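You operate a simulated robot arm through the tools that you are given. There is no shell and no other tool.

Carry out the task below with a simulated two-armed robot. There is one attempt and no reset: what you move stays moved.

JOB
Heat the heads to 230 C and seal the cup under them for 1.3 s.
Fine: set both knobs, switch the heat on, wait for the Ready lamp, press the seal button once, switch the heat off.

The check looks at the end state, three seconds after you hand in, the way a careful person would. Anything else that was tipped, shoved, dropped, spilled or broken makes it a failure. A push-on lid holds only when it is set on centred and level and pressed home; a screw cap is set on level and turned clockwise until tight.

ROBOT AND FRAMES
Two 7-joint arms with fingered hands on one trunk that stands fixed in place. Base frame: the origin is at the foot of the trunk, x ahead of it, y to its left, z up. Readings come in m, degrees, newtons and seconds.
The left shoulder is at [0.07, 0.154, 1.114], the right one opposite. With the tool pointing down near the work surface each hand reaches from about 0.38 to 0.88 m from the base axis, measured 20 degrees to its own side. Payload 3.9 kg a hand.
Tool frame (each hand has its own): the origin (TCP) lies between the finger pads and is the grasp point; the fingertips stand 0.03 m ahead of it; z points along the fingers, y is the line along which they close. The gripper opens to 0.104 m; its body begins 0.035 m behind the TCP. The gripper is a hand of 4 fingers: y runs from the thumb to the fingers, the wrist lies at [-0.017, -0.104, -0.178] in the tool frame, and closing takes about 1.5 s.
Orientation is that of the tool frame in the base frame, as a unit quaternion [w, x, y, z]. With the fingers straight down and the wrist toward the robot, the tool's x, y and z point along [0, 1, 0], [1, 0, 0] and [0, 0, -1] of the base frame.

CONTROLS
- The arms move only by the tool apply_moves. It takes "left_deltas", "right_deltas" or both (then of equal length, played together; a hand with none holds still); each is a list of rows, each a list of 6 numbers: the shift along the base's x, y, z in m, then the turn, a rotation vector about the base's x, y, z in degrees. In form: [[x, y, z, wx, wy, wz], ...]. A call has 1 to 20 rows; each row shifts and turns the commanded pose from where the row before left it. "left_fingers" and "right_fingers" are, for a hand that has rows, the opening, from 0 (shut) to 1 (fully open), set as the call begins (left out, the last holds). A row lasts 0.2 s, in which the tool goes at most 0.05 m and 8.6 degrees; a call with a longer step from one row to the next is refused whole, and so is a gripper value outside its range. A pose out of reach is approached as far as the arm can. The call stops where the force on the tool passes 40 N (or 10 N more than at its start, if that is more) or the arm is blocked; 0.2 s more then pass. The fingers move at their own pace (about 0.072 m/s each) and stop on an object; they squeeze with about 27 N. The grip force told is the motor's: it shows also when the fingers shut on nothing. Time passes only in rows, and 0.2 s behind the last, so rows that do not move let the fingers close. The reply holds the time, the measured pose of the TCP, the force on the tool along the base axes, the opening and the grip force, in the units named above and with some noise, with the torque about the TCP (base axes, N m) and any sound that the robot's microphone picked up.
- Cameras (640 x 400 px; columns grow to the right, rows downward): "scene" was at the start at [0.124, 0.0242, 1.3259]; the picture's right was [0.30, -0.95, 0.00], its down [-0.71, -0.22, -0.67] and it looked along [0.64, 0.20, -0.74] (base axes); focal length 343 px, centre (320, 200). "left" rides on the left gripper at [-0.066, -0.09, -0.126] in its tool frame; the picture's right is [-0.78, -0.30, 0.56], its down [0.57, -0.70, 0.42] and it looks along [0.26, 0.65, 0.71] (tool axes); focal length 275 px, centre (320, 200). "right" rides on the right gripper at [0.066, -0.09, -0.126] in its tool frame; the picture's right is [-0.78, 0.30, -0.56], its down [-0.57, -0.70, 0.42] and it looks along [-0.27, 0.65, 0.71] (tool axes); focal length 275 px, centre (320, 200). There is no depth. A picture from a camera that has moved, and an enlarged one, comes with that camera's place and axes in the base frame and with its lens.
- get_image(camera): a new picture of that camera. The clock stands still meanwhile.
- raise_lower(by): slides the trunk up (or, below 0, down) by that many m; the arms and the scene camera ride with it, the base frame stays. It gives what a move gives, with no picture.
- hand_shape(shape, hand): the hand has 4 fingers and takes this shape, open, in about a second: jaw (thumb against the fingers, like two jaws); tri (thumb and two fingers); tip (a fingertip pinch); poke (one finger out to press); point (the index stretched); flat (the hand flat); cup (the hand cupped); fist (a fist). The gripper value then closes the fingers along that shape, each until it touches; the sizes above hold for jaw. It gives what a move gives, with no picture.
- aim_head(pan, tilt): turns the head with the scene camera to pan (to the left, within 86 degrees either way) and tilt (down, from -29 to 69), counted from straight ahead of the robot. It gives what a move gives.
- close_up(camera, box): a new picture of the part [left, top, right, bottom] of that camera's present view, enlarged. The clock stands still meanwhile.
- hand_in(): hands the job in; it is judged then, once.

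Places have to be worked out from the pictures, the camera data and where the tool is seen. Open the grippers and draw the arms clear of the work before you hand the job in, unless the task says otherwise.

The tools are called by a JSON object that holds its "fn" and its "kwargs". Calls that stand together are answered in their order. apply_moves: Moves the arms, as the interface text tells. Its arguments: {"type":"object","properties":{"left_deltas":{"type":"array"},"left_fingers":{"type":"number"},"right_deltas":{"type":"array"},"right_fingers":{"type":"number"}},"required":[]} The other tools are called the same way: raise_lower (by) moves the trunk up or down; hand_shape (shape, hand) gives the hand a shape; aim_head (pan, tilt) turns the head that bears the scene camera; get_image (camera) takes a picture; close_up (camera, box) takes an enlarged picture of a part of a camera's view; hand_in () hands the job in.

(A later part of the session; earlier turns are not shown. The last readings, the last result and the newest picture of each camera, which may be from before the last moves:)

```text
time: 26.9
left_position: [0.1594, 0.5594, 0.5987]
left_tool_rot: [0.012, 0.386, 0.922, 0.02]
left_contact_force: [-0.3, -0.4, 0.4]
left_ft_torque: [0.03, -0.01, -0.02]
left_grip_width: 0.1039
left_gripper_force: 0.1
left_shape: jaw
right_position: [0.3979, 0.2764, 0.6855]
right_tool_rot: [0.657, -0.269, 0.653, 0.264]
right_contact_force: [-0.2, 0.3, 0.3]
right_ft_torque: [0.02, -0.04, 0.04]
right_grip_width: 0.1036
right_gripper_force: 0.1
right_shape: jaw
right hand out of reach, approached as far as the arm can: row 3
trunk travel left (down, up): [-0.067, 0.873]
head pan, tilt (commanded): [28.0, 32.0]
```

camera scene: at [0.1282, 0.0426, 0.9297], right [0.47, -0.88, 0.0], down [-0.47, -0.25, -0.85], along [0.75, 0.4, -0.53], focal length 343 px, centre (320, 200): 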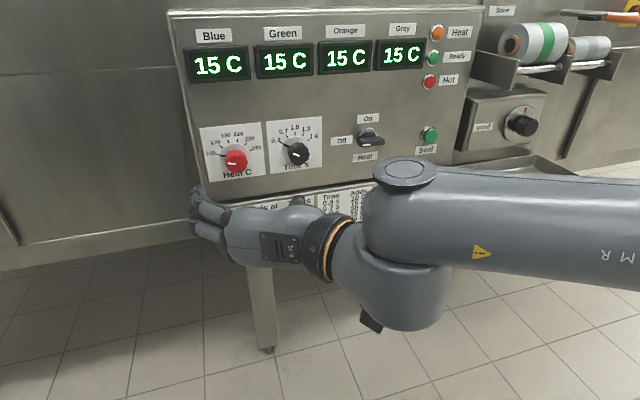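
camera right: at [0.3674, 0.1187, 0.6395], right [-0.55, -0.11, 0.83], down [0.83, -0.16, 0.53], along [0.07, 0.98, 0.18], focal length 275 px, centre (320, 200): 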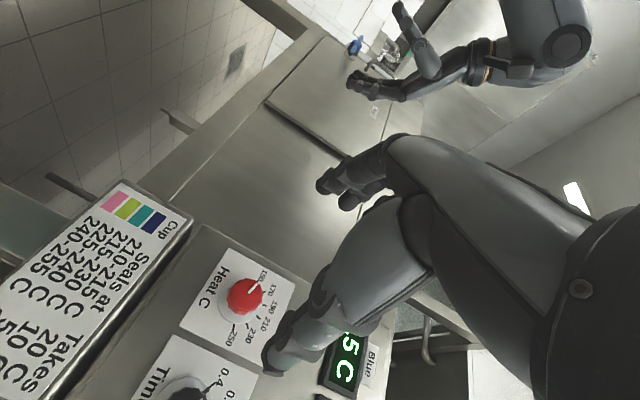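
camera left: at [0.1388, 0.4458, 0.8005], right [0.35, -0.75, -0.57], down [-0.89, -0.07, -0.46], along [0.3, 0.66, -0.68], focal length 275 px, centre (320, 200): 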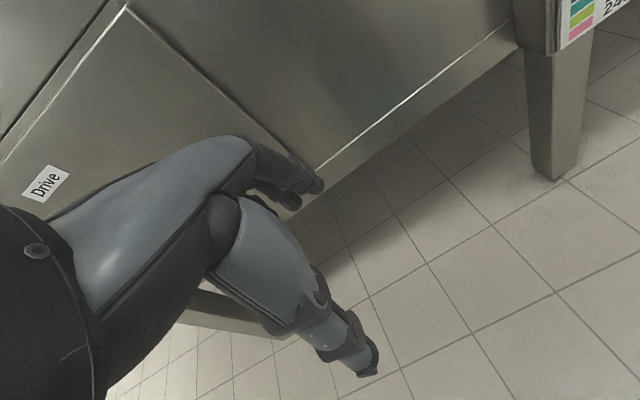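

The tool is level and aligned with the panel normal at z=0.686. I test a counter-clockwise roll of 60° in free air to see how much roll range is available for turning the knobs clockwise.

{"fn": "apply_moves", "kwargs": {"right_deltas": [[0, 0, 0, -5.3, -5.3, 0], [0, 0, 0, -5.3, -5.3, 0], [0, 0, 0, -5.3, -5.3, 0], [0, 0, 0, -5.3, -5.3, 0], [0, 0, 0, -5.3, -5.3, 0], [0, 0, 0, -5.3, -5.3, 0], [0, 0, 0, -5.3, -5.3, 0], [0, 0, 0, -5.3, -5.3, 0]]}}

{"fn": "get_image", "kwargs": {"camera": "scene"}}

{"fn": "get_image", "kwargs": {"camera": "right"}}

```text
time: 28.7
left_position: [0.1611, 0.5612, 0.599]
left_tool_rot: [0.012, 0.387, 0.922, 0.02]
left_contact_force: [-1.1, 0.0, 0.3]
left_ft_torque: [-0.01, 0.03, 0.03]
left_grip_width: 0.1039
left_gripper_force: 0.0
left_shape: jaw
right_position: [0.413, 0.2677, 0.6864]
right_tool_rot: [0.708, -0.516, 0.479, -0.052]
right_contact_force: [0.2, -0.5, 0.3]
right_ft_torque: [0.03, -0.02, 0.0]
right_grip_width: 0.104
right_gripper_force: 0.1
right_shape: jaw
right hand out of reach, approached as far as the arm can: row 8
trunk travel left (down, up): [-0.067, 0.873]
head pan, tilt (commanded): [28.0, 32.0]
```

```text
taken
camera scene: at [0.1242, 0.0398, 0.8381], right [0.46, -0.89, 0.0], down [-0.57, -0.3, -0.77], along [0.68, 0.36, -0.64], focal length 343 px, centre (320, 200)
```

scene: 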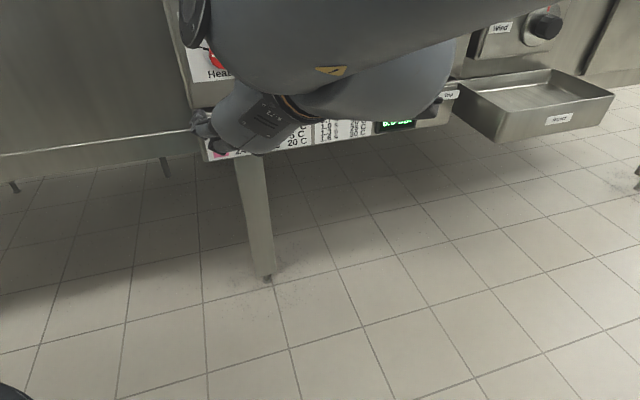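

```text
taken
camera right: at [0.3942, 0.1022, 0.717], right [-0.95, 0.2, 0.25], down [0.3, 0.29, 0.91], along [0.11, 0.94, -0.34], focal length 275 px, centre (320, 200)
```

right: 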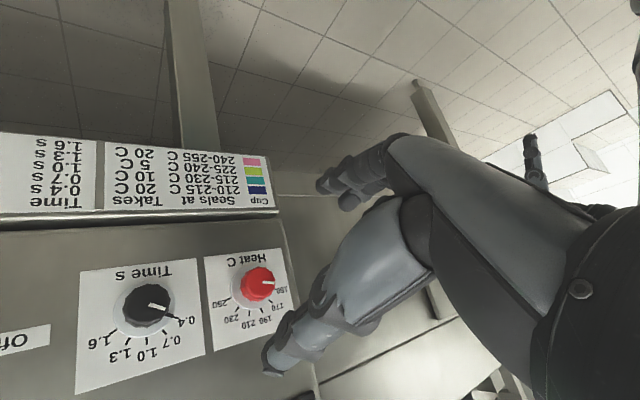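

That roll brought the upper arm up against the head (the camera tilted), so that direction is poor. I reverse it at once.

{"fn": "apply_moves", "kwargs": {"right_deltas": [[0, 0, 0, 5.3, 5.3, 0], [0, 0, 0, 5.3, 5.3, 0], [0, 0, 0, 5.3, 5.3, 0], [0, 0, 0, 5.3, 5.3, 0], [0, 0, 0, 5.3, 5.3, 0], [0, 0, 0, 5.3, 5.3, 0], [0, 0, 0, 5.3, 5.3, 0]]}}

{"fn": "get_image", "kwargs": {"camera": "scene"}}

```text
time: 30.3
left_position: [0.1617, 0.5594, 0.5995]
left_tool_rot: [0.012, 0.386, 0.922, 0.02]
left_contact_force: [0.4, 0.1, -0.3]
left_ft_torque: [-0.02, -0.02, 0.0]
left_grip_width: 0.1038
left_gripper_force: 0.0
left_shape: jaw
right_position: [0.3966, 0.2757, 0.6863]
right_tool_rot: [0.656, -0.269, 0.653, 0.264]
right_contact_force: [-0.5, -0.4, -0.3]
right_ft_torque: [0.0, 0.01, 0.04]
right_grip_width: 0.1039
right_gripper_force: 0.1
right_shape: jaw
trunk travel left (down, up): [-0.067, 0.873]
head pan, tilt (commanded): [28.0, 32.0]
```

```text
taken
camera scene: at [0.128, 0.0425, 0.8498], right [0.47, -0.88, 0.0], down [-0.47, -0.25, -0.85], along [0.75, 0.4, -0.53], focal length 343 px, centre (320, 200)
```

scene: 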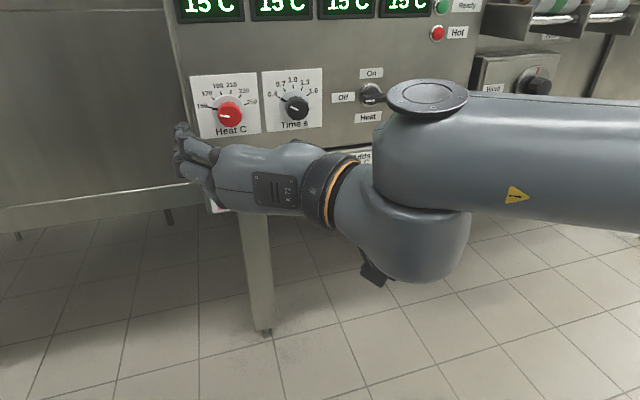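

Back at the good level pose, head restored. I test the clockwise roll in small steps.

{"fn": "apply_moves", "kwargs": {"right_deltas": [[0, 0, 0, 5.3, 5.3, 0], [0, 0, 0, 5.3, 5.3, 0], [0, 0, 0, 5.3, 5.3, 0], [0, 0, 0, 5.3, 5.3, 0]]}}

{"fn": "get_image", "kwargs": {"camera": "scene"}}

```text
time: 31.3
left_position: [0.1597, 0.5593, 0.5984]
left_tool_rot: [0.012, 0.386, 0.922, 0.02]
left_contact_force: [-1.3, 0.7, 0.5]
left_ft_torque: [0.02, 0.0, -0.01]
left_grip_width: 0.1041
left_gripper_force: 0.1
left_shape: jaw
right_position: [0.4007, 0.2601, 0.7267]
right_tool_rot: [0.56, -0.094, 0.706, 0.423]
right_contact_force: [0.8, 0.4, -1.6]
right_ft_torque: [-0.01, 0.02, 0.02]
right_grip_width: 0.1037
right_gripper_force: 0.1
right_shape: jaw
right hand out of reach, approached as far as the arm can: row 2, 3, 4
trunk travel left (down, up): [-0.067, 0.873]
head pan, tilt (commanded): [28.0, 32.0]
```

```text
taken
camera scene: at [0.128, 0.0426, 0.8498], right [0.47, -0.88, 0.0], down [-0.47, -0.25, -0.85], along [0.75, 0.4, -0.53], focal length 343 px, centre (320, 200)
```

scene: 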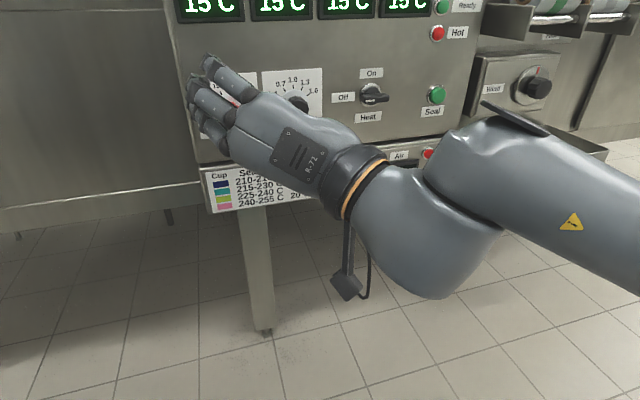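

Clockwise from here runs into the limit, so the usable roll range is on the counter-clockwise side (wrist above-right of the knob), and that suits a higher shoulder. I return to −90°, roll a further 30° CCW, then raise the trunk again.

{"fn": "apply_moves", "kwargs": {"right_deltas": [[0, 0, 0, -5.3, -5.3, 0], [0, 0, 0, -5.3, -5.3, 0], [0, 0, 0, -5.3, -5.3, 0], [0, 0, 0, -5.3, -5.3, 0], [0, 0, 0, -5.3, -5.3, 0], [0, 0, 0, -5.3, -5.3, 0], [0, 0, 0, -5.3, -5.3, 0], [0, 0, 0, -5.3, -5.3, 0]]}}

{"fn": "raise_lower", "kwargs": {"by": 0.2}}

{"fn": "get_image", "kwargs": {"camera": "scene"}}

```text
time: 33.1
left_position: [0.1605, 0.5599, 0.5981]
left_tool_rot: [0.012, 0.386, 0.922, 0.02]
left_contact_force: [1.1, 0.7, 0.6]
left_ft_torque: [0.01, 0.0, 0.0]
left_grip_width: 0.1039
left_gripper_force: 0.0
left_shape: jaw
right_position: [0.4021, 0.2611, 0.7271]
right_tool_rot: [0.704, -0.429, 0.56, 0.086]
right_contact_force: [0.4, -0.1, -0.1]
right_ft_torque: [-0.02, 0.0, 0.04]
right_grip_width: 0.1036
right_gripper_force: 0.1
right_shape: jaw
trunk travel left (down, up): [-0.067, 0.873]
head pan, tilt (commanded): [28.0, 32.0]
```

```text
time: 35.2
left_position: [0.1608, 0.5604, 0.7997]
left_tool_rot: [0.012, 0.387, 0.922, 0.021]
left_contact_force: [0.6, 0.6, -0.5]
left_ft_torque: [0.01, -0.01, -0.01]
left_grip_width: 0.1041
left_gripper_force: 0.0
left_shape: jaw
right_position: [0.4005, 0.2613, 0.9266]
right_tool_rot: [0.704, -0.429, 0.56, 0.087]
right_contact_force: [-0.4, 0.0, 0.2]
right_ft_torque: [-0.02, -0.02, -0.02]
right_grip_width: 0.1038
right_gripper_force: 0.1
right_shape: jaw
trunk travel left (down, up): [-0.267, 0.673]
head pan, tilt (commanded): [28.0, 32.0]
```

```text
taken
camera scene: at [0.128, 0.0427, 1.0497], right [0.47, -0.88, 0.0], down [-0.47, -0.25, -0.85], along [0.75, 0.4, -0.53], focal length 343 px, centre (320, 200)
```

scene: 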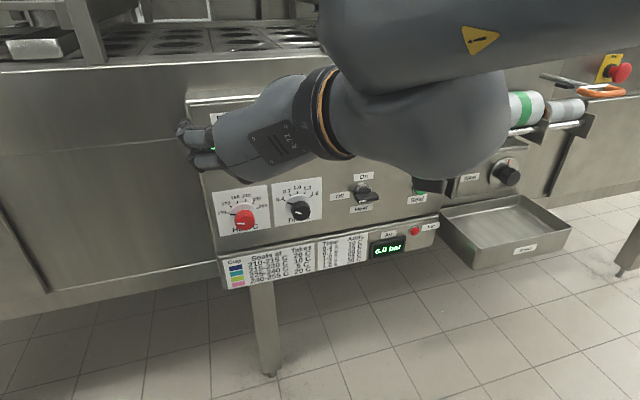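

Now at φ=−120°, trunk at −0.3. I lower the hand back toward knob height while rolling on to about −150°, watching the reach flags.

{"fn": "apply_moves", "kwargs": {"right_deltas": [[0, 0, -0.025, 0, 0, 0], [0, 0, -0.025, 0, 0, 0], [0, 0, -0.025, 0, 0, 0], [0, 0, -0.025, 0, 0, 0], [0, 0, -0.025, 0, 0, 0], [0, 0, -0.025, -5.3, -5.3, 0], [0, 0, -0.025, -5.3, -5.3, 0], [0, 0, -0.025, -5.3, -5.3, 0], [0, 0, -0.025, -5.3, -5.3, 0], [0, 0, -0.02, 0, 0, 0]]}}

{"fn": "get_image", "kwargs": {"camera": "scene"}}

{"fn": "get_image", "kwargs": {"camera": "right"}}

```text
time: 37.4
left_position: [0.1597, 0.5595, 0.7987]
left_tool_rot: [0.013, 0.387, 0.922, 0.02]
left_contact_force: [-0.1, -0.5, 0.3]
left_ft_torque: [-0.02, -0.01, -0.02]
left_grip_width: 0.1038
left_gripper_force: 0.1
left_shape: jaw
right_position: [0.3909, 0.2675, 0.6974]
right_tool_rot: [0.704, -0.558, 0.429, -0.099]
right_contact_force: [0.1, -0.6, 0.4]
right_ft_torque: [-0.03, -0.04, 0.0]
right_grip_width: 0.1038
right_gripper_force: 0.1
right_shape: jaw
right hand out of reach, approached as far as the arm can: row 5, 6
trunk travel left (down, up): [-0.267, 0.673]
head pan, tilt (commanded): [28.0, 32.0]
```

```text
taken
camera scene: at [0.1246, 0.0475, 1.0479], right [0.52, -0.85, 0.0], down [-0.47, -0.29, -0.84], along [0.71, 0.44, -0.55], focal length 343 px, centre (320, 200)
```

scene: 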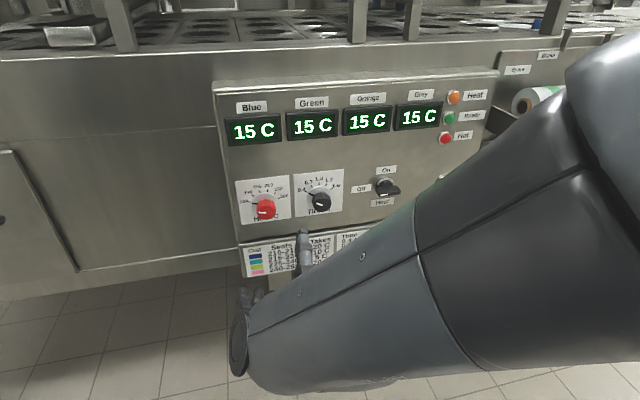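

```text
taken
camera right: at [0.3724, 0.1057, 0.7424], right [-0.97, 0.19, 0.12], down [0.19, 0.4, 0.9], along [0.13, 0.9, -0.43], focal length 275 px, centre (320, 200)
```

right: 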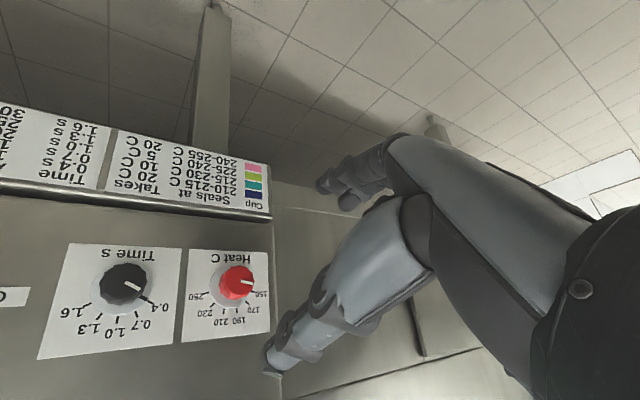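

The hand is near knob height at φ=−150°, but the bent elbow is brushing the head. Extending the arm should lower the elbow: I raise the trunk 0.15 m and then move the hand down and toward the Temp knob.

{"fn": "raise_lower", "kwargs": {"by": 0.15}}

{"fn": "apply_moves", "kwargs": {"right_deltas": [[0.008, 0.008, -0.02, 0, 0, 0], [0.008, 0.008, -0.02, 0, 0, 0], [0.008, 0.008, -0.02, 0, 0, 0], [0.008, 0.008, -0.02, 0, 0, 0], [0.008, 0.008, -0.02, 0, 0, 0], [0.0, 0.0, -0.02, 0, 0, 0], [0.0, 0.0, -0.02, 0, 0, 0], [0.0, 0.0, -0.02, 0, 0, 0]]}}

{"fn": "get_image", "kwargs": {"camera": "scene"}}

{"fn": "get_image", "kwargs": {"camera": "right"}}

```text
time: 39.2
left_position: [0.1591, 0.5598, 0.9478]
left_tool_rot: [0.012, 0.386, 0.922, 0.02]
left_contact_force: [0.1, 0.7, -0.4]
left_ft_torque: [-0.02, -0.02, 0.01]
left_grip_width: 0.104
left_gripper_force: 0.2
left_shape: jaw
right_position: [0.3904, 0.2683, 0.8466]
right_tool_rot: [0.703, -0.559, 0.429, -0.099]
right_contact_force: [0.3, 0.4, -0.4]
right_ft_torque: [0.03, 0.01, 0.05]
right_grip_width: 0.1042
right_gripper_force: 0.0
right_shape: jaw
trunk travel left (down, up): [-0.417, 0.523]
head pan, tilt (commanded): [28.0, 32.0]
```

```text
time: 40.0
left_position: [0.1619, 0.5589, 0.9484]
left_tool_rot: [0.012, 0.386, 0.922, 0.019]
left_contact_force: [-0.6, 0.2, -0.6]
left_ft_torque: [0.02, -0.01, 0.01]
left_grip_width: 0.1038
left_gripper_force: 0.1
left_shape: jaw
right_position: [0.4333, 0.3089, 0.914]
right_tool_rot: [0.76, -0.482, 0.423, -0.106]
right_contact_force: [1.3, 0.6, -0.3]
right_ft_torque: [0.0, 0.01, -0.01]
right_grip_width: 0.1042
right_gripper_force: 0.1
right_shape: jaw
right hand out of reach, approached as far as the arm can: row 1, 2, 3, 4
trunk travel left (down, up): [-0.417, 0.523]
head pan, tilt (commanded): [28.0, 32.0]
stopped in row 4 (right hand): the arm was blocked; the commanded pose is now the measured one
```

```text
taken
camera scene: at [0.128, 0.0426, 1.1997], right [0.47, -0.88, 0.0], down [-0.47, -0.25, -0.85], along [0.75, 0.4, -0.53], focal length 343 px, centre (320, 200)
```

scene: 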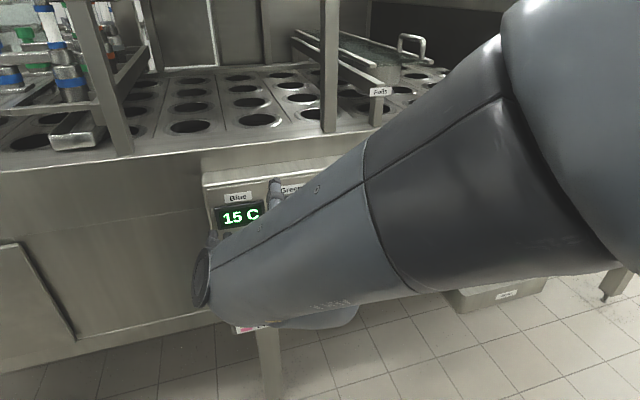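

```text
taken
camera right: at [0.4046, 0.1438, 0.9302], right [-0.97, 0.23, 0.08], down [0.13, 0.24, 0.96], along [0.21, 0.94, -0.26], focal length 275 px, centre (320, 200)
```

right: 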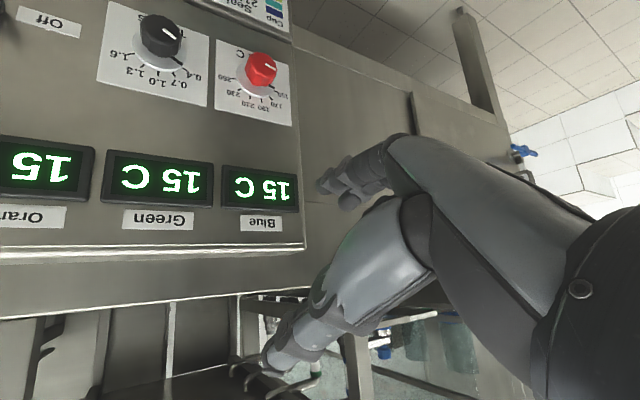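

The arm got blocked (elbow against the head). I've worked out that the hand's own axis lies midway between tool y and z, so the natural posture is "wrist above, thumb up" – the same hand axis as fingers-down, just rolled about the hand's axis. First I unwind the right arm: back off and roll back clockwise.

{"fn": "apply_moves", "kwargs": {"right_deltas": [[-0.008, -0.008, 0, 2, 2, 0], [-0.008, -0.008, 0, 5.3, 5.3, 0], [-0.006, -0.006, 0, 5.3, 5.3, 0], [-0.006, -0.006, 0, 5.3, 5.3, 0], [-0.006, -0.006, 0, 5.3, 5.3, 0], [0, 0, 0, 5.3, 5.3, 0], [0, 0, 0, 5.3, 5.3, 0]]}}

{"fn": "get_image", "kwargs": {"camera": "scene"}}

```text
time: 41.6
left_position: [0.1613, 0.5587, 0.9481]
left_tool_rot: [0.011, 0.387, 0.922, 0.021]
left_contact_force: [0.1, -0.4, 0.6]
left_ft_torque: [-0.02, 0.02, -0.01]
left_grip_width: 0.1039
left_gripper_force: 0.0
left_shape: jaw
right_position: [0.3937, 0.2724, 1.0092]
right_tool_rot: [0.709, -0.256, 0.636, 0.163]
right_contact_force: [-0.3, -0.3, 0.3]
right_ft_torque: [0.01, -0.02, 0.04]
right_grip_width: 0.1041
right_gripper_force: 0.0
right_shape: jaw
right hand out of reach, approached as far as the arm can: row 2, 3, 4, 5, 6, 7
trunk travel left (down, up): [-0.417, 0.523]
head pan, tilt (commanded): [28.0, 32.0]
```

```text
taken
camera scene: at [0.1286, 0.0418, 1.1997], right [0.47, -0.88, 0.0], down [-0.47, -0.25, -0.85], along [0.75, 0.4, -0.53], focal length 343 px, centre (320, 200)
```

scene: 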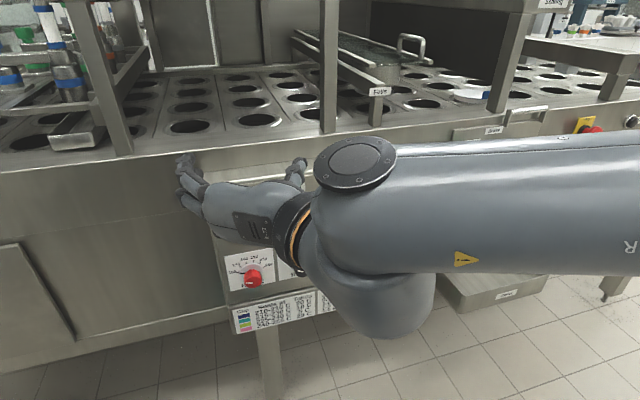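

The right arm is back in the healthy shape. I unwind it the rest of the way toward fingers-down, retreating from the panel.

{"fn": "apply_moves", "kwargs": {"right_deltas": [[0.003, -0.017, -0.01, -5.79, 5.79, 0], [0.003, -0.017, -0.01, -5.79, 5.79, 0], [0.003, -0.017, -0.01, -5.79, 5.79, 0], [0.003, -0.017, -0.01, -5.79, 5.79, 0], [0.003, -0.017, -0.01, -5.79, 5.79, 0], [0.003, -0.017, -0.01, -5.79, 5.79, 0], [0.003, -0.017, -0.01, -5.79, 5.79, 0], [0, 0, 0, 3.15, 3.12, -6.89], [0, 0, 0, 3.15, 3.12, -6.89], [0, 0, 0, 3.15, 3.12, -6.89], [0, 0, 0, 3.15, 3.12, -6.89], [0, 0, 0, 3.15, 3.12, -6.89], [0, 0, 0, 3.15, 3.12, -6.89]]}}

{"fn": "get_image", "kwargs": {"camera": "scene"}}

```text
time: 44.4
left_position: [0.1599, 0.5595, 0.9482]
left_tool_rot: [0.012, 0.387, 0.922, 0.021]
left_contact_force: [-0.2, -0.1, 0.0]
left_ft_torque: [0.0, -0.03, -0.01]
left_grip_width: 0.1041
left_gripper_force: 0.1
left_shape: jaw
right_position: [0.4138, 0.1545, 0.9368]
right_tool_rot: [0.228, -0.02, 0.968, 0.104]
right_contact_force: [0.6, 0.4, -0.2]
right_ft_torque: [0.01, 0.02, -0.02]
right_grip_width: 0.104
right_gripper_force: 0.1
right_shape: jaw
trunk travel left (down, up): [-0.417, 0.523]
head pan, tilt (commanded): [28.0, 32.0]
```

```text
taken
camera scene: at [0.1278, 0.0425, 1.1998], right [0.47, -0.88, 0.0], down [-0.47, -0.25, -0.85], along [0.75, 0.4, -0.53], focal length 343 px, centre (320, 200)
```

scene: 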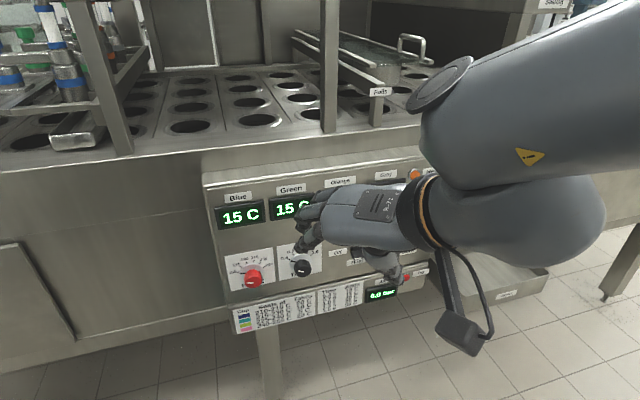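

The arm is well-shaped again. From here the target posture (fingers at the panel, thumb up, wrist above) is essentially a 133° roll about the hand's own axis; I start that in free air while lowering, checking halfway.

{"fn": "apply_moves", "kwargs": {"right_deltas": [[0.0, 0.008, -0.014, -3.63, -5.48, 4.23], [0.0, 0.008, -0.014, -3.63, -5.48, 4.23], [0.0, 0.008, -0.014, -3.63, -5.48, 4.23], [0.0, 0.008, -0.014, -3.63, -5.48, 4.23], [0.0, 0.008, -0.014, -3.63, -5.48, 4.23], [0.0, 0.008, -0.014, -3.63, -5.48, 4.23], [0.0, 0.008, -0.014, -3.63, -5.48, 4.23], [0.0, 0.008, -0.014, -3.63, -5.48, 4.23]]}}

{"fn": "get_image", "kwargs": {"camera": "scene"}}

```text
time: 46.2
left_position: [0.1598, 0.5606, 0.9485]
left_tool_rot: [0.012, 0.386, 0.922, 0.019]
left_contact_force: [0.1, 0.3, 0.0]
left_ft_torque: [-0.02, -0.01, 0.0]
left_grip_width: 0.1036
left_gripper_force: 0.0
left_shape: jaw
right_position: [0.4209, 0.2097, 0.813]
right_tool_rot: [0.497, -0.371, 0.78, -0.085]
right_contact_force: [-0.7, -0.2, -0.1]
right_ft_torque: [0.0, 0.01, -0.05]
right_grip_width: 0.1039
right_gripper_force: 0.1
right_shape: jaw
trunk travel left (down, up): [-0.417, 0.523]
head pan, tilt (commanded): [28.0, 32.0]
```

```text
taken
camera scene: at [0.0996, 0.0572, 1.1712], right [0.74, -0.67, 0.0], down [-0.53, -0.58, -0.62], along [0.42, 0.46, -0.78], focal length 343 px, centre (320, 200)
```

scene: 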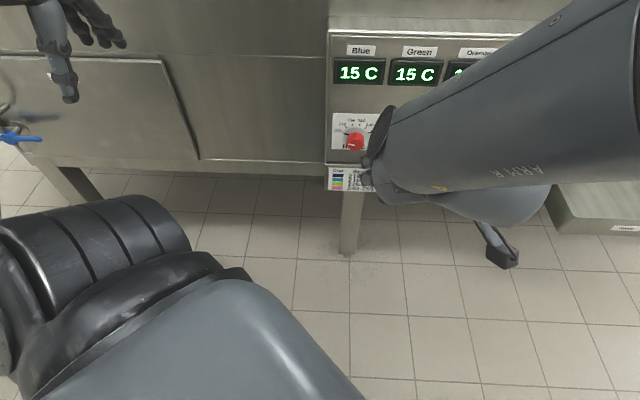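

The elbow swung up against the head again, so rolling that way runs out of flange range. I reverse these rows and will try the opposite roll direction.

{"fn": "apply_moves", "kwargs": {"right_deltas": [[0.0, -0.008, 0.014, 3.63, 5.48, -4.23], [0.0, -0.008, 0.014, 3.63, 5.48, -4.23], [0.0, -0.008, 0.014, 3.63, 5.48, -4.23], [0.0, -0.008, 0.014, 3.63, 5.48, -4.23], [0.0, -0.008, 0.014, 3.63, 5.48, -4.23], [0.0, -0.008, 0.014, 3.63, 5.48, -4.23], [0.0, -0.008, 0.014, 3.63, 5.48, -4.23], [0.0, -0.008, 0.014, 3.63, 5.48, -4.23], [0, 0, 0, 3.15, 3.12, -6.89], [0, 0, 0, 3.15, 3.12, -6.89], [0, 0, 0, 3.15, 3.12, -6.89], [0, 0, 0, 3.15, 3.12, -6.89], [0, 0, 0, 3.15, 3.12, -6.89]]}}

{"fn": "get_image", "kwargs": {"camera": "scene"}}

```text
time: 49.0
left_position: [0.16, 0.5597, 0.948]
left_tool_rot: [0.011, 0.386, 0.922, 0.02]
left_contact_force: [0.0, 0.1, -0.4]
left_ft_torque: [-0.01, -0.01, -0.01]
left_grip_width: 0.1039
left_gripper_force: 0.1
left_shape: jaw
right_position: [0.4137, 0.1548, 0.938]
right_tool_rot: [0.119, 0.311, 0.929, 0.162]
right_contact_force: [0.7, -0.2, -0.8]
right_ft_torque: [0.03, -0.02, 0.0]
right_grip_width: 0.1038
right_gripper_force: 0.2
right_shape: jaw
trunk travel left (down, up): [-0.417, 0.523]
head pan, tilt (commanded): [28.0, 32.0]
```

```text
taken
camera scene: at [0.1285, 0.0422, 1.1997], right [0.47, -0.88, 0.0], down [-0.47, -0.25, -0.85], along [0.75, 0.4, -0.53], focal length 343 px, centre (320, 200)
```

scene: 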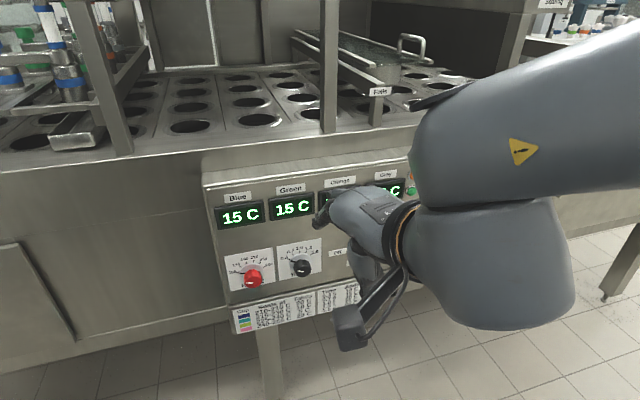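

Back near fingers-down. The earlier images show the flange was at its stop in that direction, so the opposite roll should have ample range: ~189° about the hand axis (0.58, 0.60, −0.555). I do the first third while lowering slowly.

{"fn": "apply_moves", "kwargs": {"right_deltas": [[0.0, 0.006, -0.01, 4.77, 4.92, -4.57], [0.0, 0.006, -0.01, 4.77, 4.92, -4.57], [0.0, 0.006, -0.01, 4.77, 4.92, -4.57], [0.0, 0.006, -0.01, 4.77, 4.92, -4.57], [0.0, 0.006, -0.01, 4.77, 4.92, -4.57], [0.0, 0.006, -0.01, 4.77, 4.92, -4.57], [0.0, 0.006, -0.01, 4.77, 4.92, -4.57], [0.0, 0.006, -0.01, 4.77, 4.92, -4.57]]}}

{"fn": "get_image", "kwargs": {"camera": "scene"}}

```text
time: 50.8
left_position: [0.1611, 0.5603, 0.949]
left_tool_rot: [0.013, 0.386, 0.922, 0.019]
left_contact_force: [-0.2, 0.3, -0.4]
left_ft_torque: [0.01, -0.03, 0.03]
left_grip_width: 0.1039
left_gripper_force: 0.0
left_shape: jaw
right_position: [0.4152, 0.2028, 0.8583]
right_tool_rot: [-0.251, 0.632, 0.672, 0.293]
right_contact_force: [1.0, 0.0, -1.3]
right_ft_torque: [0.01, 0.01, 0.0]
right_grip_width: 0.1041
right_gripper_force: 0.2
right_shape: jaw
trunk travel left (down, up): [-0.417, 0.523]
head pan, tilt (commanded): [28.0, 32.0]
```

```text
taken
camera scene: at [0.1284, 0.0426, 1.1997], right [0.47, -0.88, 0.0], down [-0.47, -0.25, -0.85], along [0.75, 0.4, -0.53], focal length 343 px, centre (320, 200)
```

scene: 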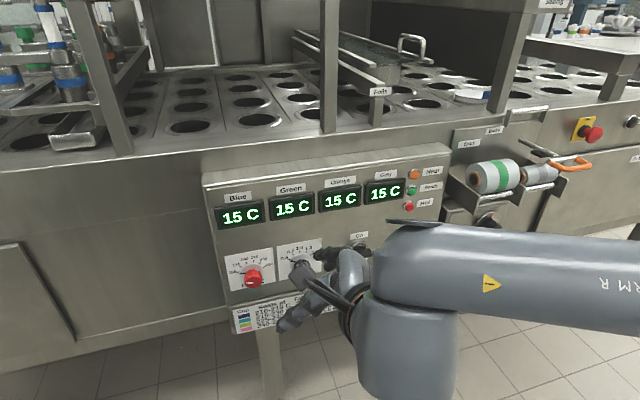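

This direction works well – no limit, arm low and right. Continuing the roll.

{"fn": "apply_moves", "kwargs": {"right_deltas": [[0.0, 0.006, -0.01, 4.77, 4.92, -4.57], [0.0, 0.006, -0.01, 4.77, 4.92, -4.57], [0.0, 0.006, -0.01, 4.77, 4.92, -4.57], [0.0, 0.006, -0.01, 4.77, 4.92, -4.57], [0.0, 0.006, -0.01, 4.77, 4.92, -4.57], [0.0, 0.006, -0.01, 4.77, 4.92, -4.57], [0.0, 0.006, -0.01, 4.77, 4.92, -4.57], [0.0, 0.006, -0.01, 4.77, 4.92, -4.57]]}}

{"fn": "get_image", "kwargs": {"camera": "scene"}}

```text
time: 52.6
left_position: [0.1601, 0.5598, 0.9477]
left_tool_rot: [0.012, 0.386, 0.922, 0.02]
left_contact_force: [-0.3, 0.5, 0.9]
left_ft_torque: [0.0, 0.01, -0.02]
left_grip_width: 0.1039
left_gripper_force: 0.2
left_shape: jaw
right_position: [0.4128, 0.2509, 0.7787]
right_tool_rot: [-0.539, 0.749, 0.201, 0.328]
right_contact_force: [0.7, 0.2, -0.2]
right_ft_torque: [0.01, 0.0, 0.01]
right_grip_width: 0.1037
right_gripper_force: 0.1
right_shape: jaw
trunk travel left (down, up): [-0.417, 0.523]
head pan, tilt (commanded): [28.0, 32.0]
```

```text
taken
camera scene: at [0.128, 0.0428, 1.1998], right [0.47, -0.88, 0.0], down [-0.47, -0.25, -0.85], along [0.75, 0.4, -0.53], focal length 343 px, centre (320, 200)
```

scene: 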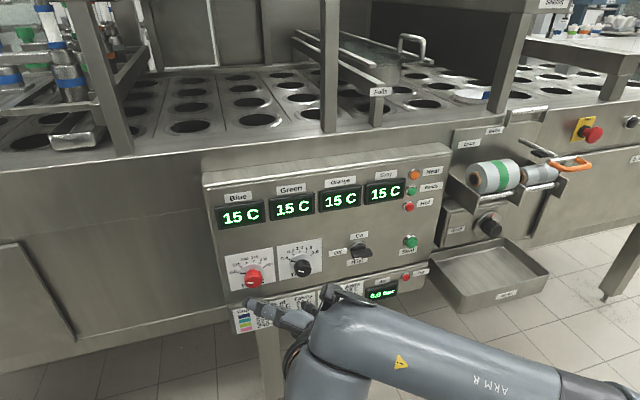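

No limit and a clear view of the panel. I complete the roll to the target posture.

{"fn": "apply_moves", "kwargs": {"right_deltas": [[0.0, 0.004, -0.01, 4.77, 4.92, -4.57], [0.0, 0.004, -0.01, 4.77, 4.92, -4.57], [0.0, 0.004, -0.01, 4.77, 4.92, -4.57], [0.0, 0.004, -0.01, 4.77, 4.92, -4.57], [0.0, 0.004, -0.01, 4.77, 4.92, -4.57], [0.0, 0.004, -0.01, 4.77, 4.92, -4.57], [0.0, 0.004, -0.01, 4.77, 4.92, -4.57]]}}

{"fn": "get_image", "kwargs": {"camera": "scene"}}

{"fn": "get_image", "kwargs": {"camera": "right"}}

```text
time: 54.2
left_position: [0.1607, 0.5597, 0.9478]
left_tool_rot: [0.012, 0.387, 0.922, 0.02]
left_contact_force: [-0.1, 0.0, -0.8]
left_ft_torque: [-0.05, 0.01, 0.0]
left_grip_width: 0.1037
left_gripper_force: 0.1
left_shape: jaw
right_position: [0.4134, 0.2792, 0.7074]
right_tool_rot: [-0.652, 0.653, -0.272, 0.272]
right_contact_force: [-0.1, -0.4, -0.4]
right_ft_torque: [-0.02, -0.01, -0.01]
right_grip_width: 0.1035
right_gripper_force: 0.1
right_shape: jaw
trunk travel left (down, up): [-0.417, 0.523]
head pan, tilt (commanded): [28.0, 32.0]
```

```text
taken
camera scene: at [0.128, 0.0429, 1.1997], right [0.47, -0.88, 0.0], down [-0.47, -0.25, -0.85], along [0.75, 0.4, -0.53], focal length 343 px, centre (320, 200)
```

scene: 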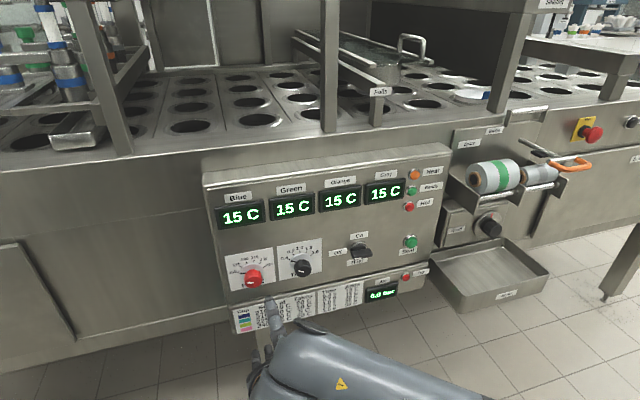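

```text
taken
camera right: at [0.3713, 0.1435, 0.7988], right [-0.94, 0.16, -0.3], down [-0.1, 0.71, 0.7], along [0.32, 0.69, -0.65], focal length 275 px, centre (320, 200)
```

right: 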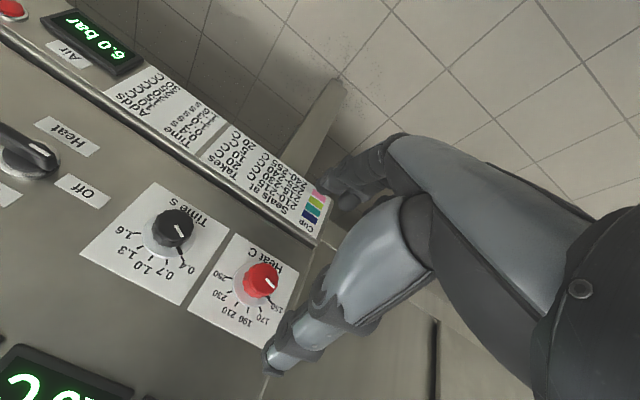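

The target posture is reached exactly: fingers level toward the panel, no limits, clear view. I test the counter-clockwise pre-roll (60°) in free air, from which the knob would then be turned clockwise.

{"fn": "apply_moves", "kwargs": {"right_deltas": [[0, 0, 0, -5.3, -5.3, 0], [0, 0, 0, -5.3, -5.3, 0], [0, 0, 0, -5.3, -5.3, 0], [0, 0, 0, -5.3, -5.3, 0], [0, 0, 0, -5.3, -5.3, 0], [0, 0, 0, -5.3, -5.3, 0], [0, 0, 0, -5.3, -5.3, 0], [0, 0, 0, -5.3, -5.3, 0]]}}

{"fn": "get_image", "kwargs": {"camera": "scene"}}

{"fn": "get_image", "kwargs": {"camera": "right"}}

```text
time: 56.0
left_position: [0.1594, 0.5594, 0.9477]
left_tool_rot: [0.012, 0.387, 0.922, 0.019]
left_contact_force: [0.1, -0.2, -0.7]
left_ft_torque: [0.02, 0.04, 0.0]
left_grip_width: 0.1039
left_gripper_force: 0.1
left_shape: jaw
right_position: [0.4138, 0.2792, 0.7089]
right_tool_rot: [-0.428, 0.7, 0.093, 0.563]
right_contact_force: [0.1, -0.3, -0.9]
right_ft_torque: [0.0, -0.03, -0.01]
right_grip_width: 0.104
right_gripper_force: 0.1
right_shape: jaw
trunk travel left (down, up): [-0.417, 0.523]
head pan, tilt (commanded): [28.0, 32.0]
```

```text
taken
camera scene: at [0.1278, 0.043, 1.1997], right [0.47, -0.88, 0.0], down [-0.47, -0.25, -0.85], along [0.75, 0.4, -0.53], focal length 343 px, centre (320, 200)
```

scene: 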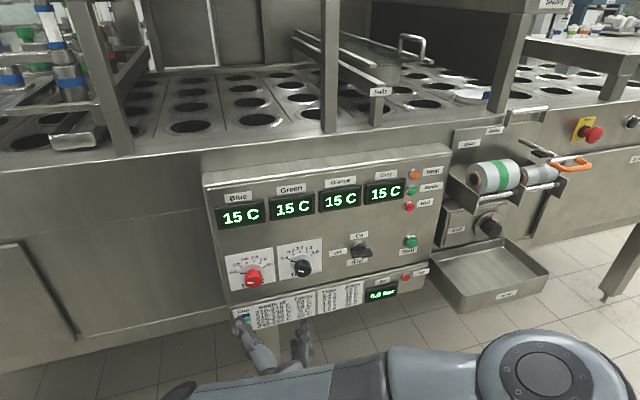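

```text
taken
camera right: at [0.2931, 0.2219, 0.8109], right [-0.48, -0.3, -0.82], down [-0.33, 0.93, -0.15], along [0.81, 0.2, -0.55], focal length 275 px, centre (320, 200)
```

right: 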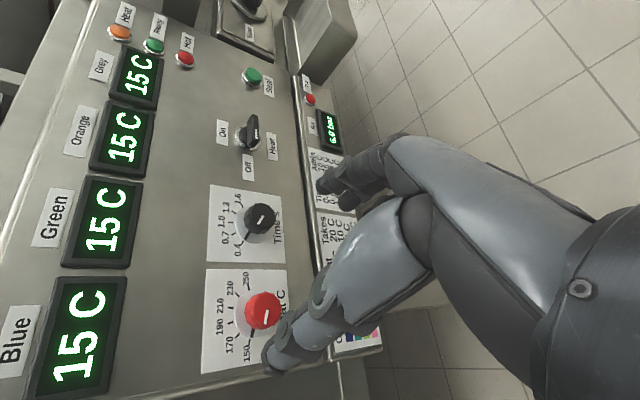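

φ=120° reached with no limits, and the hand camera confirms the Temp knob axis at r≈0.079, z≈0.682. I narrow the opening, align with the knob axis at n≈0.56 (still clear of it), and test the full 120° clockwise sweep in free air.

{"fn": "apply_moves", "kwargs": {"right_deltas": [[0.0046, 0.0136, -0.006, 0, 0, 0], [0.0046, 0.0136, -0.006, 0, 0, 0], [0.0046, 0.0136, -0.006, 0, 0, 0], [0.0082, 0.0083, -0.005, 0, 0, 0], [0.0082, 0.0083, -0.004, 0, 0, 0], [0.0082, 0.0083, 0, 0, 0, 0], [0, 0, 0, 0, 0, 0]], "right_fingers": 0.7}}

{"fn": "apply_moves", "kwargs": {"right_deltas": [[0, 0, 0, 5.3, 5.3, 0], [0, 0, 0, 5.3, 5.3, 0], [0, 0, 0, 5.3, 5.3, 0], [0, 0, 0, 5.3, 5.3, 0], [0, 0, 0, 5.3, 5.3, 0], [0, 0, 0, 5.3, 5.3, 0], [0, 0, 0, 5.3, 5.3, 0], [0, 0, 0, 5.3, 5.3, 0], [0, 0, 0, 5.3, 5.3, 0], [0, 0, 0, 5.3, 5.3, 0], [0, 0, 0, 5.3, 5.3, 0], [0, 0, 0, 5.3, 5.3, 0], [0, 0, 0, 5.3, 5.3, 0], [0, 0, 0, 5.3, 5.3, 0], [0, 0, 0, 5.3, 5.3, 0], [0, 0, 0, 5.3, 5.3, 0]]}}

{"fn": "get_image", "kwargs": {"camera": "scene"}}

{"fn": "get_image", "kwargs": {"camera": "right"}}

```text
time: 56.9
left_position: [0.1604, 0.5592, 0.9485]
left_tool_rot: [0.012, 0.387, 0.922, 0.02]
left_contact_force: [0.2, 0.5, 0.1]
left_ft_torque: [-0.01, 0.01, 0.02]
left_grip_width: 0.1041
left_gripper_force: 0.0
left_shape: jaw
right_position: [0.5089, 0.2738, 0.7078]
right_tool_rot: [-0.393, 0.693, 0.051, 0.602]
right_contact_force: [0.5, -0.8, 0.0]
right_ft_torque: [0.01, 0.0, 0.0]
right_grip_width: 0.073
right_gripper_force: 0.0
right_shape: jaw
right hand out of reach, approached as far as the arm can: row 4
trunk travel left (down, up): [-0.417, 0.523]
head pan, tilt (commanded): [28.0, 32.0]
stopped in row 4 (right hand): the arm was blocked; the commanded pose is now the measured one
```

```text
time: 60.3
left_position: [0.1603, 0.559, 0.9504]
left_tool_rot: [0.012, 0.387, 0.922, 0.021]
left_contact_force: [-0.1, -0.4, -0.3]
left_ft_torque: [-0.02, -0.02, -0.03]
left_grip_width: 0.1037
left_gripper_force: 0.2
left_shape: jaw
right_position: [0.5072, 0.2757, 0.7073]
right_tool_rot: [0.653, -0.473, 0.584, 0.091]
right_contact_force: [-0.5, -1.3, 0.2]
right_ft_torque: [-0.01, 0.0, 0.05]
right_grip_width: 0.0729
right_gripper_force: 0.0
right_shape: jaw
trunk travel left (down, up): [-0.417, 0.523]
head pan, tilt (commanded): [28.0, 32.0]
```

```text
taken
camera scene: at [0.1281, 0.0425, 1.1998], right [0.47, -0.88, 0.0], down [-0.47, -0.25, -0.85], along [0.75, 0.4, -0.53], focal length 343 px, centre (320, 200)
```

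scene: 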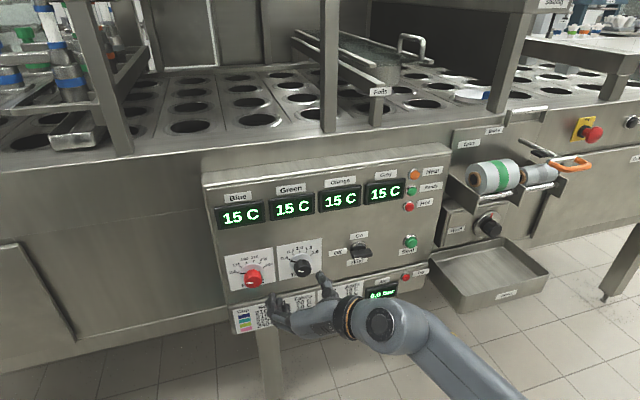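

```text
taken
camera right: at [0.5033, 0.1079, 0.7148], right [-0.81, 0.09, 0.58], down [0.59, 0.18, 0.79], along [-0.03, 0.98, -0.2], focal length 275 px, centre (320, 200)
```

right: 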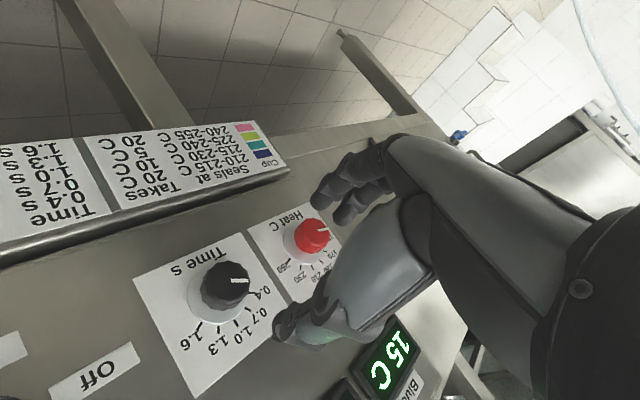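

At φ=120° the wrist would have to cross too far left, and it got blocked slightly; but the sweep to φ≈240° works fine. So I'll use strokes from φ≈180° to 240°. I correct the tilt, roll back to φ=180° and align with the Temp knob axis at n≈0.555.

{"fn": "apply_moves", "kwargs": {"right_deltas": [[0, 0, 0, 5.26, -5.26, -1.92], [-0.0075, 0.0075, -0.00325, -5.3, -5.3, 0], [-0.0075, 0.0075, -0.00325, -5.3, -5.3, 0], [-0.0075, 0.0075, -0.00325, -5.3, -5.3, 0], [-0.0075, 0.0075, -0.00325, -5.3, -5.3, 0], [-0.0075, 0.0075, -0.00325, -5.3, -5.3, 0], [-0.0075, 0.0075, -0.00325, -5.3, -5.3, 0], [-0.0075, 0.0075, -0.00325, -5.3, -5.3, 0], [-0.0075, 0.0075, -0.00325, -5.3, -5.3, 0]]}}

{"fn": "get_image", "kwargs": {"camera": "scene"}}

{"fn": "get_image", "kwargs": {"camera": "right"}}

```text
time: 62.3
left_position: [0.1595, 0.5608, 0.9479]
left_tool_rot: [0.012, 0.386, 0.922, 0.02]
left_contact_force: [-0.5, 0.0, 0.1]
left_ft_torque: [0.03, 0.05, -0.02]
left_grip_width: 0.1038
left_gripper_force: 0.0
left_shape: jaw
right_position: [0.4467, 0.3377, 0.6816]
right_tool_rot: [-0.65, 0.657, -0.261, 0.279]
right_contact_force: [-0.5, 1.4, -0.1]
right_ft_torque: [0.03, 0.0, 0.04]
right_grip_width: 0.0733
right_gripper_force: 0.0
right_shape: jaw
trunk travel left (down, up): [-0.417, 0.523]
head pan, tilt (commanded): [28.0, 32.0]
```

```text
taken
camera scene: at [0.1277, 0.0434, 1.1997], right [0.47, -0.88, 0.0], down [-0.47, -0.25, -0.85], along [0.75, 0.4, -0.53], focal length 343 px, centre (320, 200)
```

scene: 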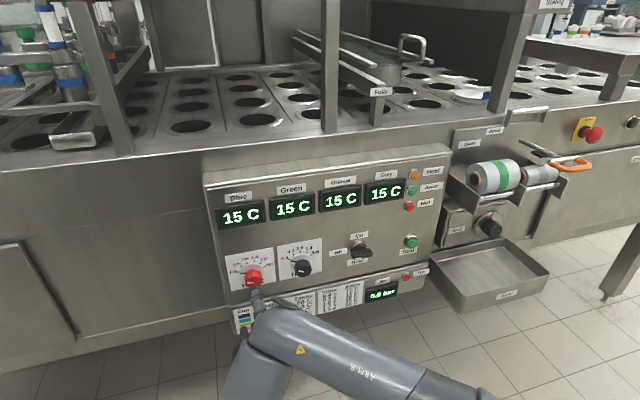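

```text
taken
camera right: at [0.4041, 0.2027, 0.774], right [-0.94, 0.15, -0.32], down [-0.12, 0.72, 0.69], along [0.33, 0.68, -0.66], focal length 275 px, centre (320, 200)
```

right: 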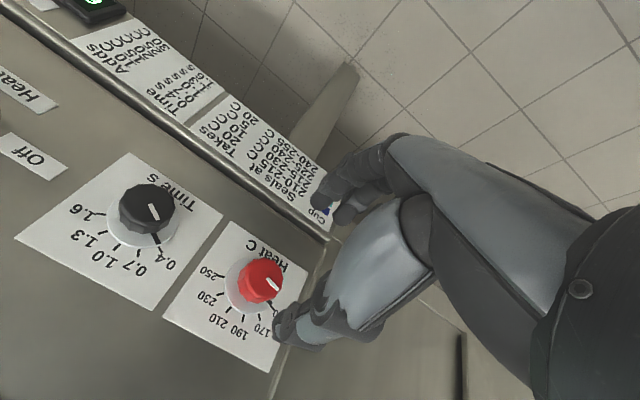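

Aligned: TCP at n=0.555, r=0.077, z=0.682, level, thumb up. I advance 0.055 m along the normal and check the hand camera before enclosing the knob.

{"fn": "apply_moves", "kwargs": {"right_deltas": [[0.0082, 0.0075, 0, 0, 0, 0], [0.0082, 0.0075, 0, 0, 0, 0], [0.0078, 0.0075, 0, 0, 0, 0], [0.0078, 0.0075, 0, 0, 0, 0], [0.0078, 0.0075, 0, 0, 0, 0]]}}

{"fn": "get_image", "kwargs": {"camera": "right"}}

{"fn": "close_up", "kwargs": {"camera": "scene", "box": [200, 220, 360, 320]}}

```text
time: 63.5
left_position: [0.16, 0.5586, 0.9475]
left_tool_rot: [0.012, 0.387, 0.922, 0.02]
left_contact_force: [-0.3, -0.3, 0.1]
left_ft_torque: [0.0, 0.02, -0.01]
left_grip_width: 0.1041
left_gripper_force: 0.2
left_shape: jaw
right_position: [0.4882, 0.374, 0.681]
right_tool_rot: [-0.65, 0.657, -0.263, 0.278]
right_contact_force: [-1.0, 0.1, 0.9]
right_ft_torque: [-0.01, -0.01, 0.0]
right_grip_width: 0.0734
right_gripper_force: 0.0
right_shape: jaw
trunk travel left (down, up): [-0.417, 0.523]
head pan, tilt (commanded): [28.0, 32.0]
```

```text
taken
camera right: at [0.4444, 0.2398, 0.7743], right [-0.94, 0.15, -0.31], down [-0.12, 0.72, 0.69], along [0.33, 0.68, -0.65], focal length 275 px, centre (320, 200)
```

right: 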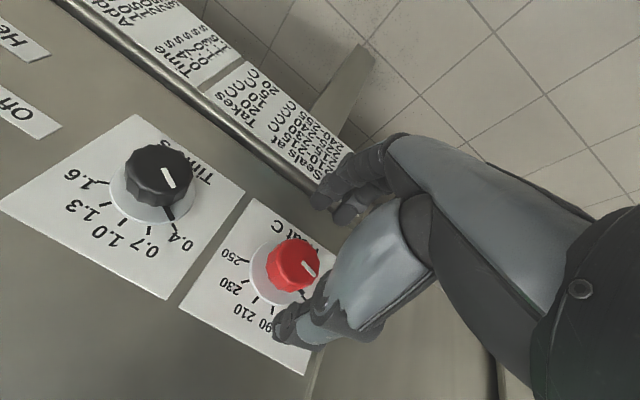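

```text
4.00 times, centred on (280, 270) of scene
camera zoom: at [0.128, 0.043, 1.1997], right [0.47, -0.88, 0.0], down [-0.47, -0.25, -0.85], along [0.75, 0.4, -0.53], focal length 1373 px, centre (480, -80)
```

zoom: 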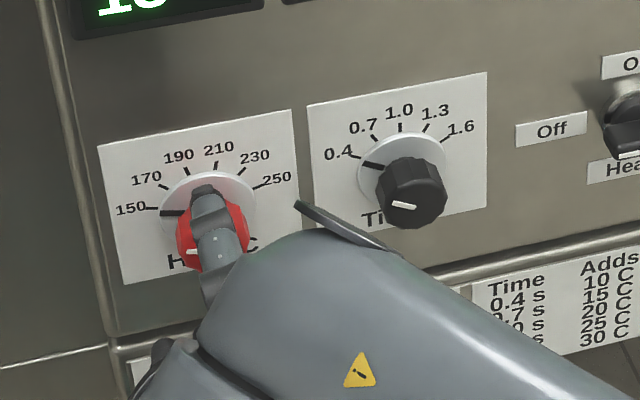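

The thumb is centred over the knob and nothing touches. I advance the last 0.027 m so the fingers straddle it.

{"fn": "apply_moves", "kwargs": {"right_deltas": [[0.006, 0.0067, 0, 0, 0, 0], [0.006, 0.0067, 0, 0, 0, 0], [0.006, 0.0067, 0, 0, 0, 0]]}}

{"fn": "get_image", "kwargs": {"camera": "right"}}

{"fn": "close_up", "kwargs": {"camera": "scene", "box": [200, 220, 360, 320]}}

```text
time: 64.5
left_position: [0.1595, 0.5589, 0.9493]
left_tool_rot: [0.012, 0.387, 0.922, 0.019]
left_contact_force: [-0.2, 0.2, 0.8]
left_ft_torque: [0.0, 0.02, 0.02]
left_grip_width: 0.1037
left_gripper_force: 0.1
left_shape: jaw
right_position: [0.5292, 0.3707, 0.6714]
right_tool_rot: [-0.638, 0.658, -0.271, 0.295]
right_contact_force: [1.0, 0.0, -0.1]
right_ft_torque: [0.02, -0.01, -0.01]
right_grip_width: 0.073
right_gripper_force: 0.1
right_shape: jaw
trunk travel left (down, up): [-0.417, 0.523]
head pan, tilt (commanded): [28.0, 32.0]
stopped in row 3 (right hand): the arm was blocked; the commanded pose is now the measured one
```

```text
taken
camera right: at [0.4811, 0.2405, 0.7663], right [-0.93, 0.18, -0.32], down [-0.09, 0.74, 0.67], along [0.36, 0.65, -0.67], focal length 275 px, centre (320, 200)
```

right: 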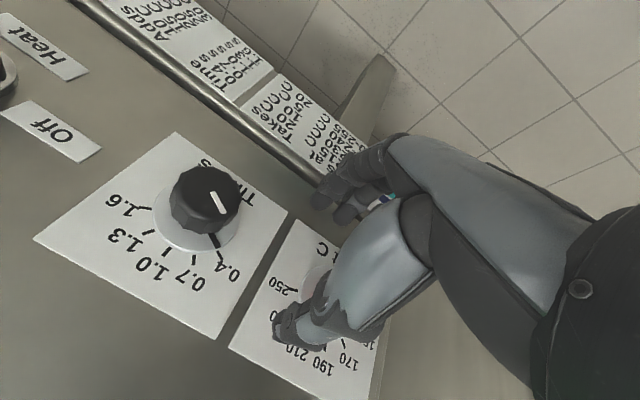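

```text
4.00 times, centred on (280, 270) of scene
camera zoom: at [0.128, 0.0425, 1.1997], right [0.47, -0.88, 0.0], down [-0.47, -0.25, -0.85], along [0.75, 0.4, -0.53], focal length 1373 px, centre (480, -80)
```

zoom: 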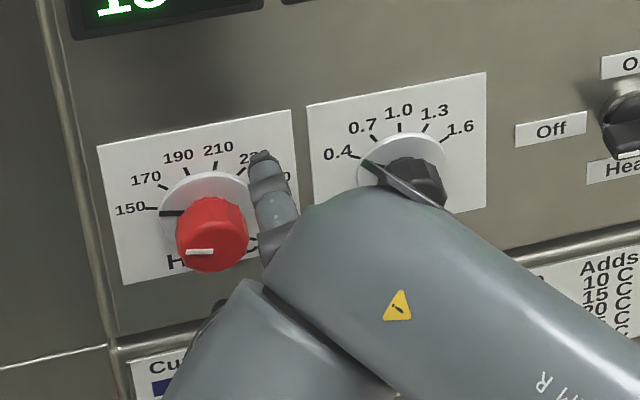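

The hand got displaced to the right (r=0.112) with almost no tool force, so it's the arm, not the fingers, that met something. I back the hand straight out and then look down at the arm itself to see what is limiting it.

{"fn": "apply_moves", "kwargs": {"right_deltas": [[-0.0085, -0.0085, 0.003, 0, 0, 0], [-0.0085, -0.0085, 0.003, 0, 0, 0], [-0.0085, -0.0085, 0.003, 0, 0, 0], [-0.0085, -0.0085, 0, 0, 0, 0]]}}

{"fn": "aim_head", "kwargs": {"pan": 0, "tilt": 62}}

{"fn": "get_image", "kwargs": {"camera": "scene"}}

```text
time: 65.5
left_position: [0.1602, 0.5603, 0.9487]
left_tool_rot: [0.012, 0.387, 0.922, 0.02]
left_contact_force: [0.1, 0.2, 0.8]
left_ft_torque: [0.04, -0.02, 0.02]
left_grip_width: 0.1038
left_gripper_force: 0.0
left_shape: jaw
right_position: [0.4904, 0.3403, 0.6817]
right_tool_rot: [-0.64, 0.658, -0.269, 0.292]
right_contact_force: [0.1, -0.1, 0.3]
right_ft_torque: [0.02, 0.01, 0.02]
right_grip_width: 0.0731
right_gripper_force: 0.0
right_shape: jaw
trunk travel left (down, up): [-0.417, 0.523]
head pan, tilt (commanded): [28.0, 32.0]
```

```text
time: 66.5
left_position: [0.1617, 0.5593, 0.948]
left_tool_rot: [0.013, 0.387, 0.922, 0.019]
left_contact_force: [-0.4, 0.0, 0.7]
left_ft_torque: [0.01, 0.01, 0.03]
left_grip_width: 0.1037
left_gripper_force: 0.0
left_shape: jaw
right_position: [0.4915, 0.3402, 0.68]
right_tool_rot: [-0.64, 0.659, -0.269, 0.292]
right_contact_force: [-0.2, -0.4, 0.1]
right_ft_torque: [-0.02, -0.01, 0.0]
right_grip_width: 0.0733
right_gripper_force: 0.1
right_shape: jaw
trunk travel left (down, up): [-0.417, 0.523]
head pan, tilt (commanded): [0.0, 62.0]
```

```text
taken
camera scene: at [0.1133, 0.0007, 1.1586], right [0.0, -1.0, 0.0], down [-0.88, 0.0, -0.47], along [0.47, 0.0, -0.88], focal length 343 px, centre (320, 200)
```

scene: 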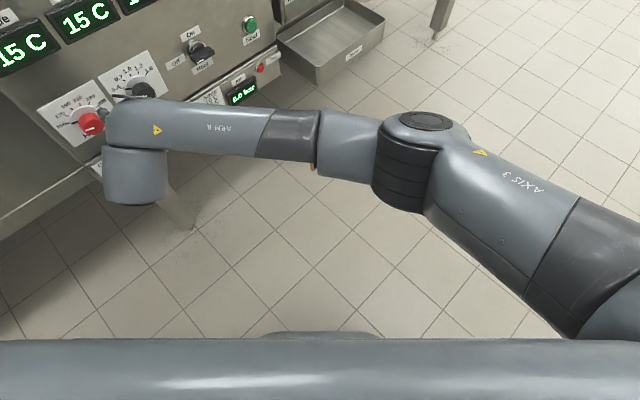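

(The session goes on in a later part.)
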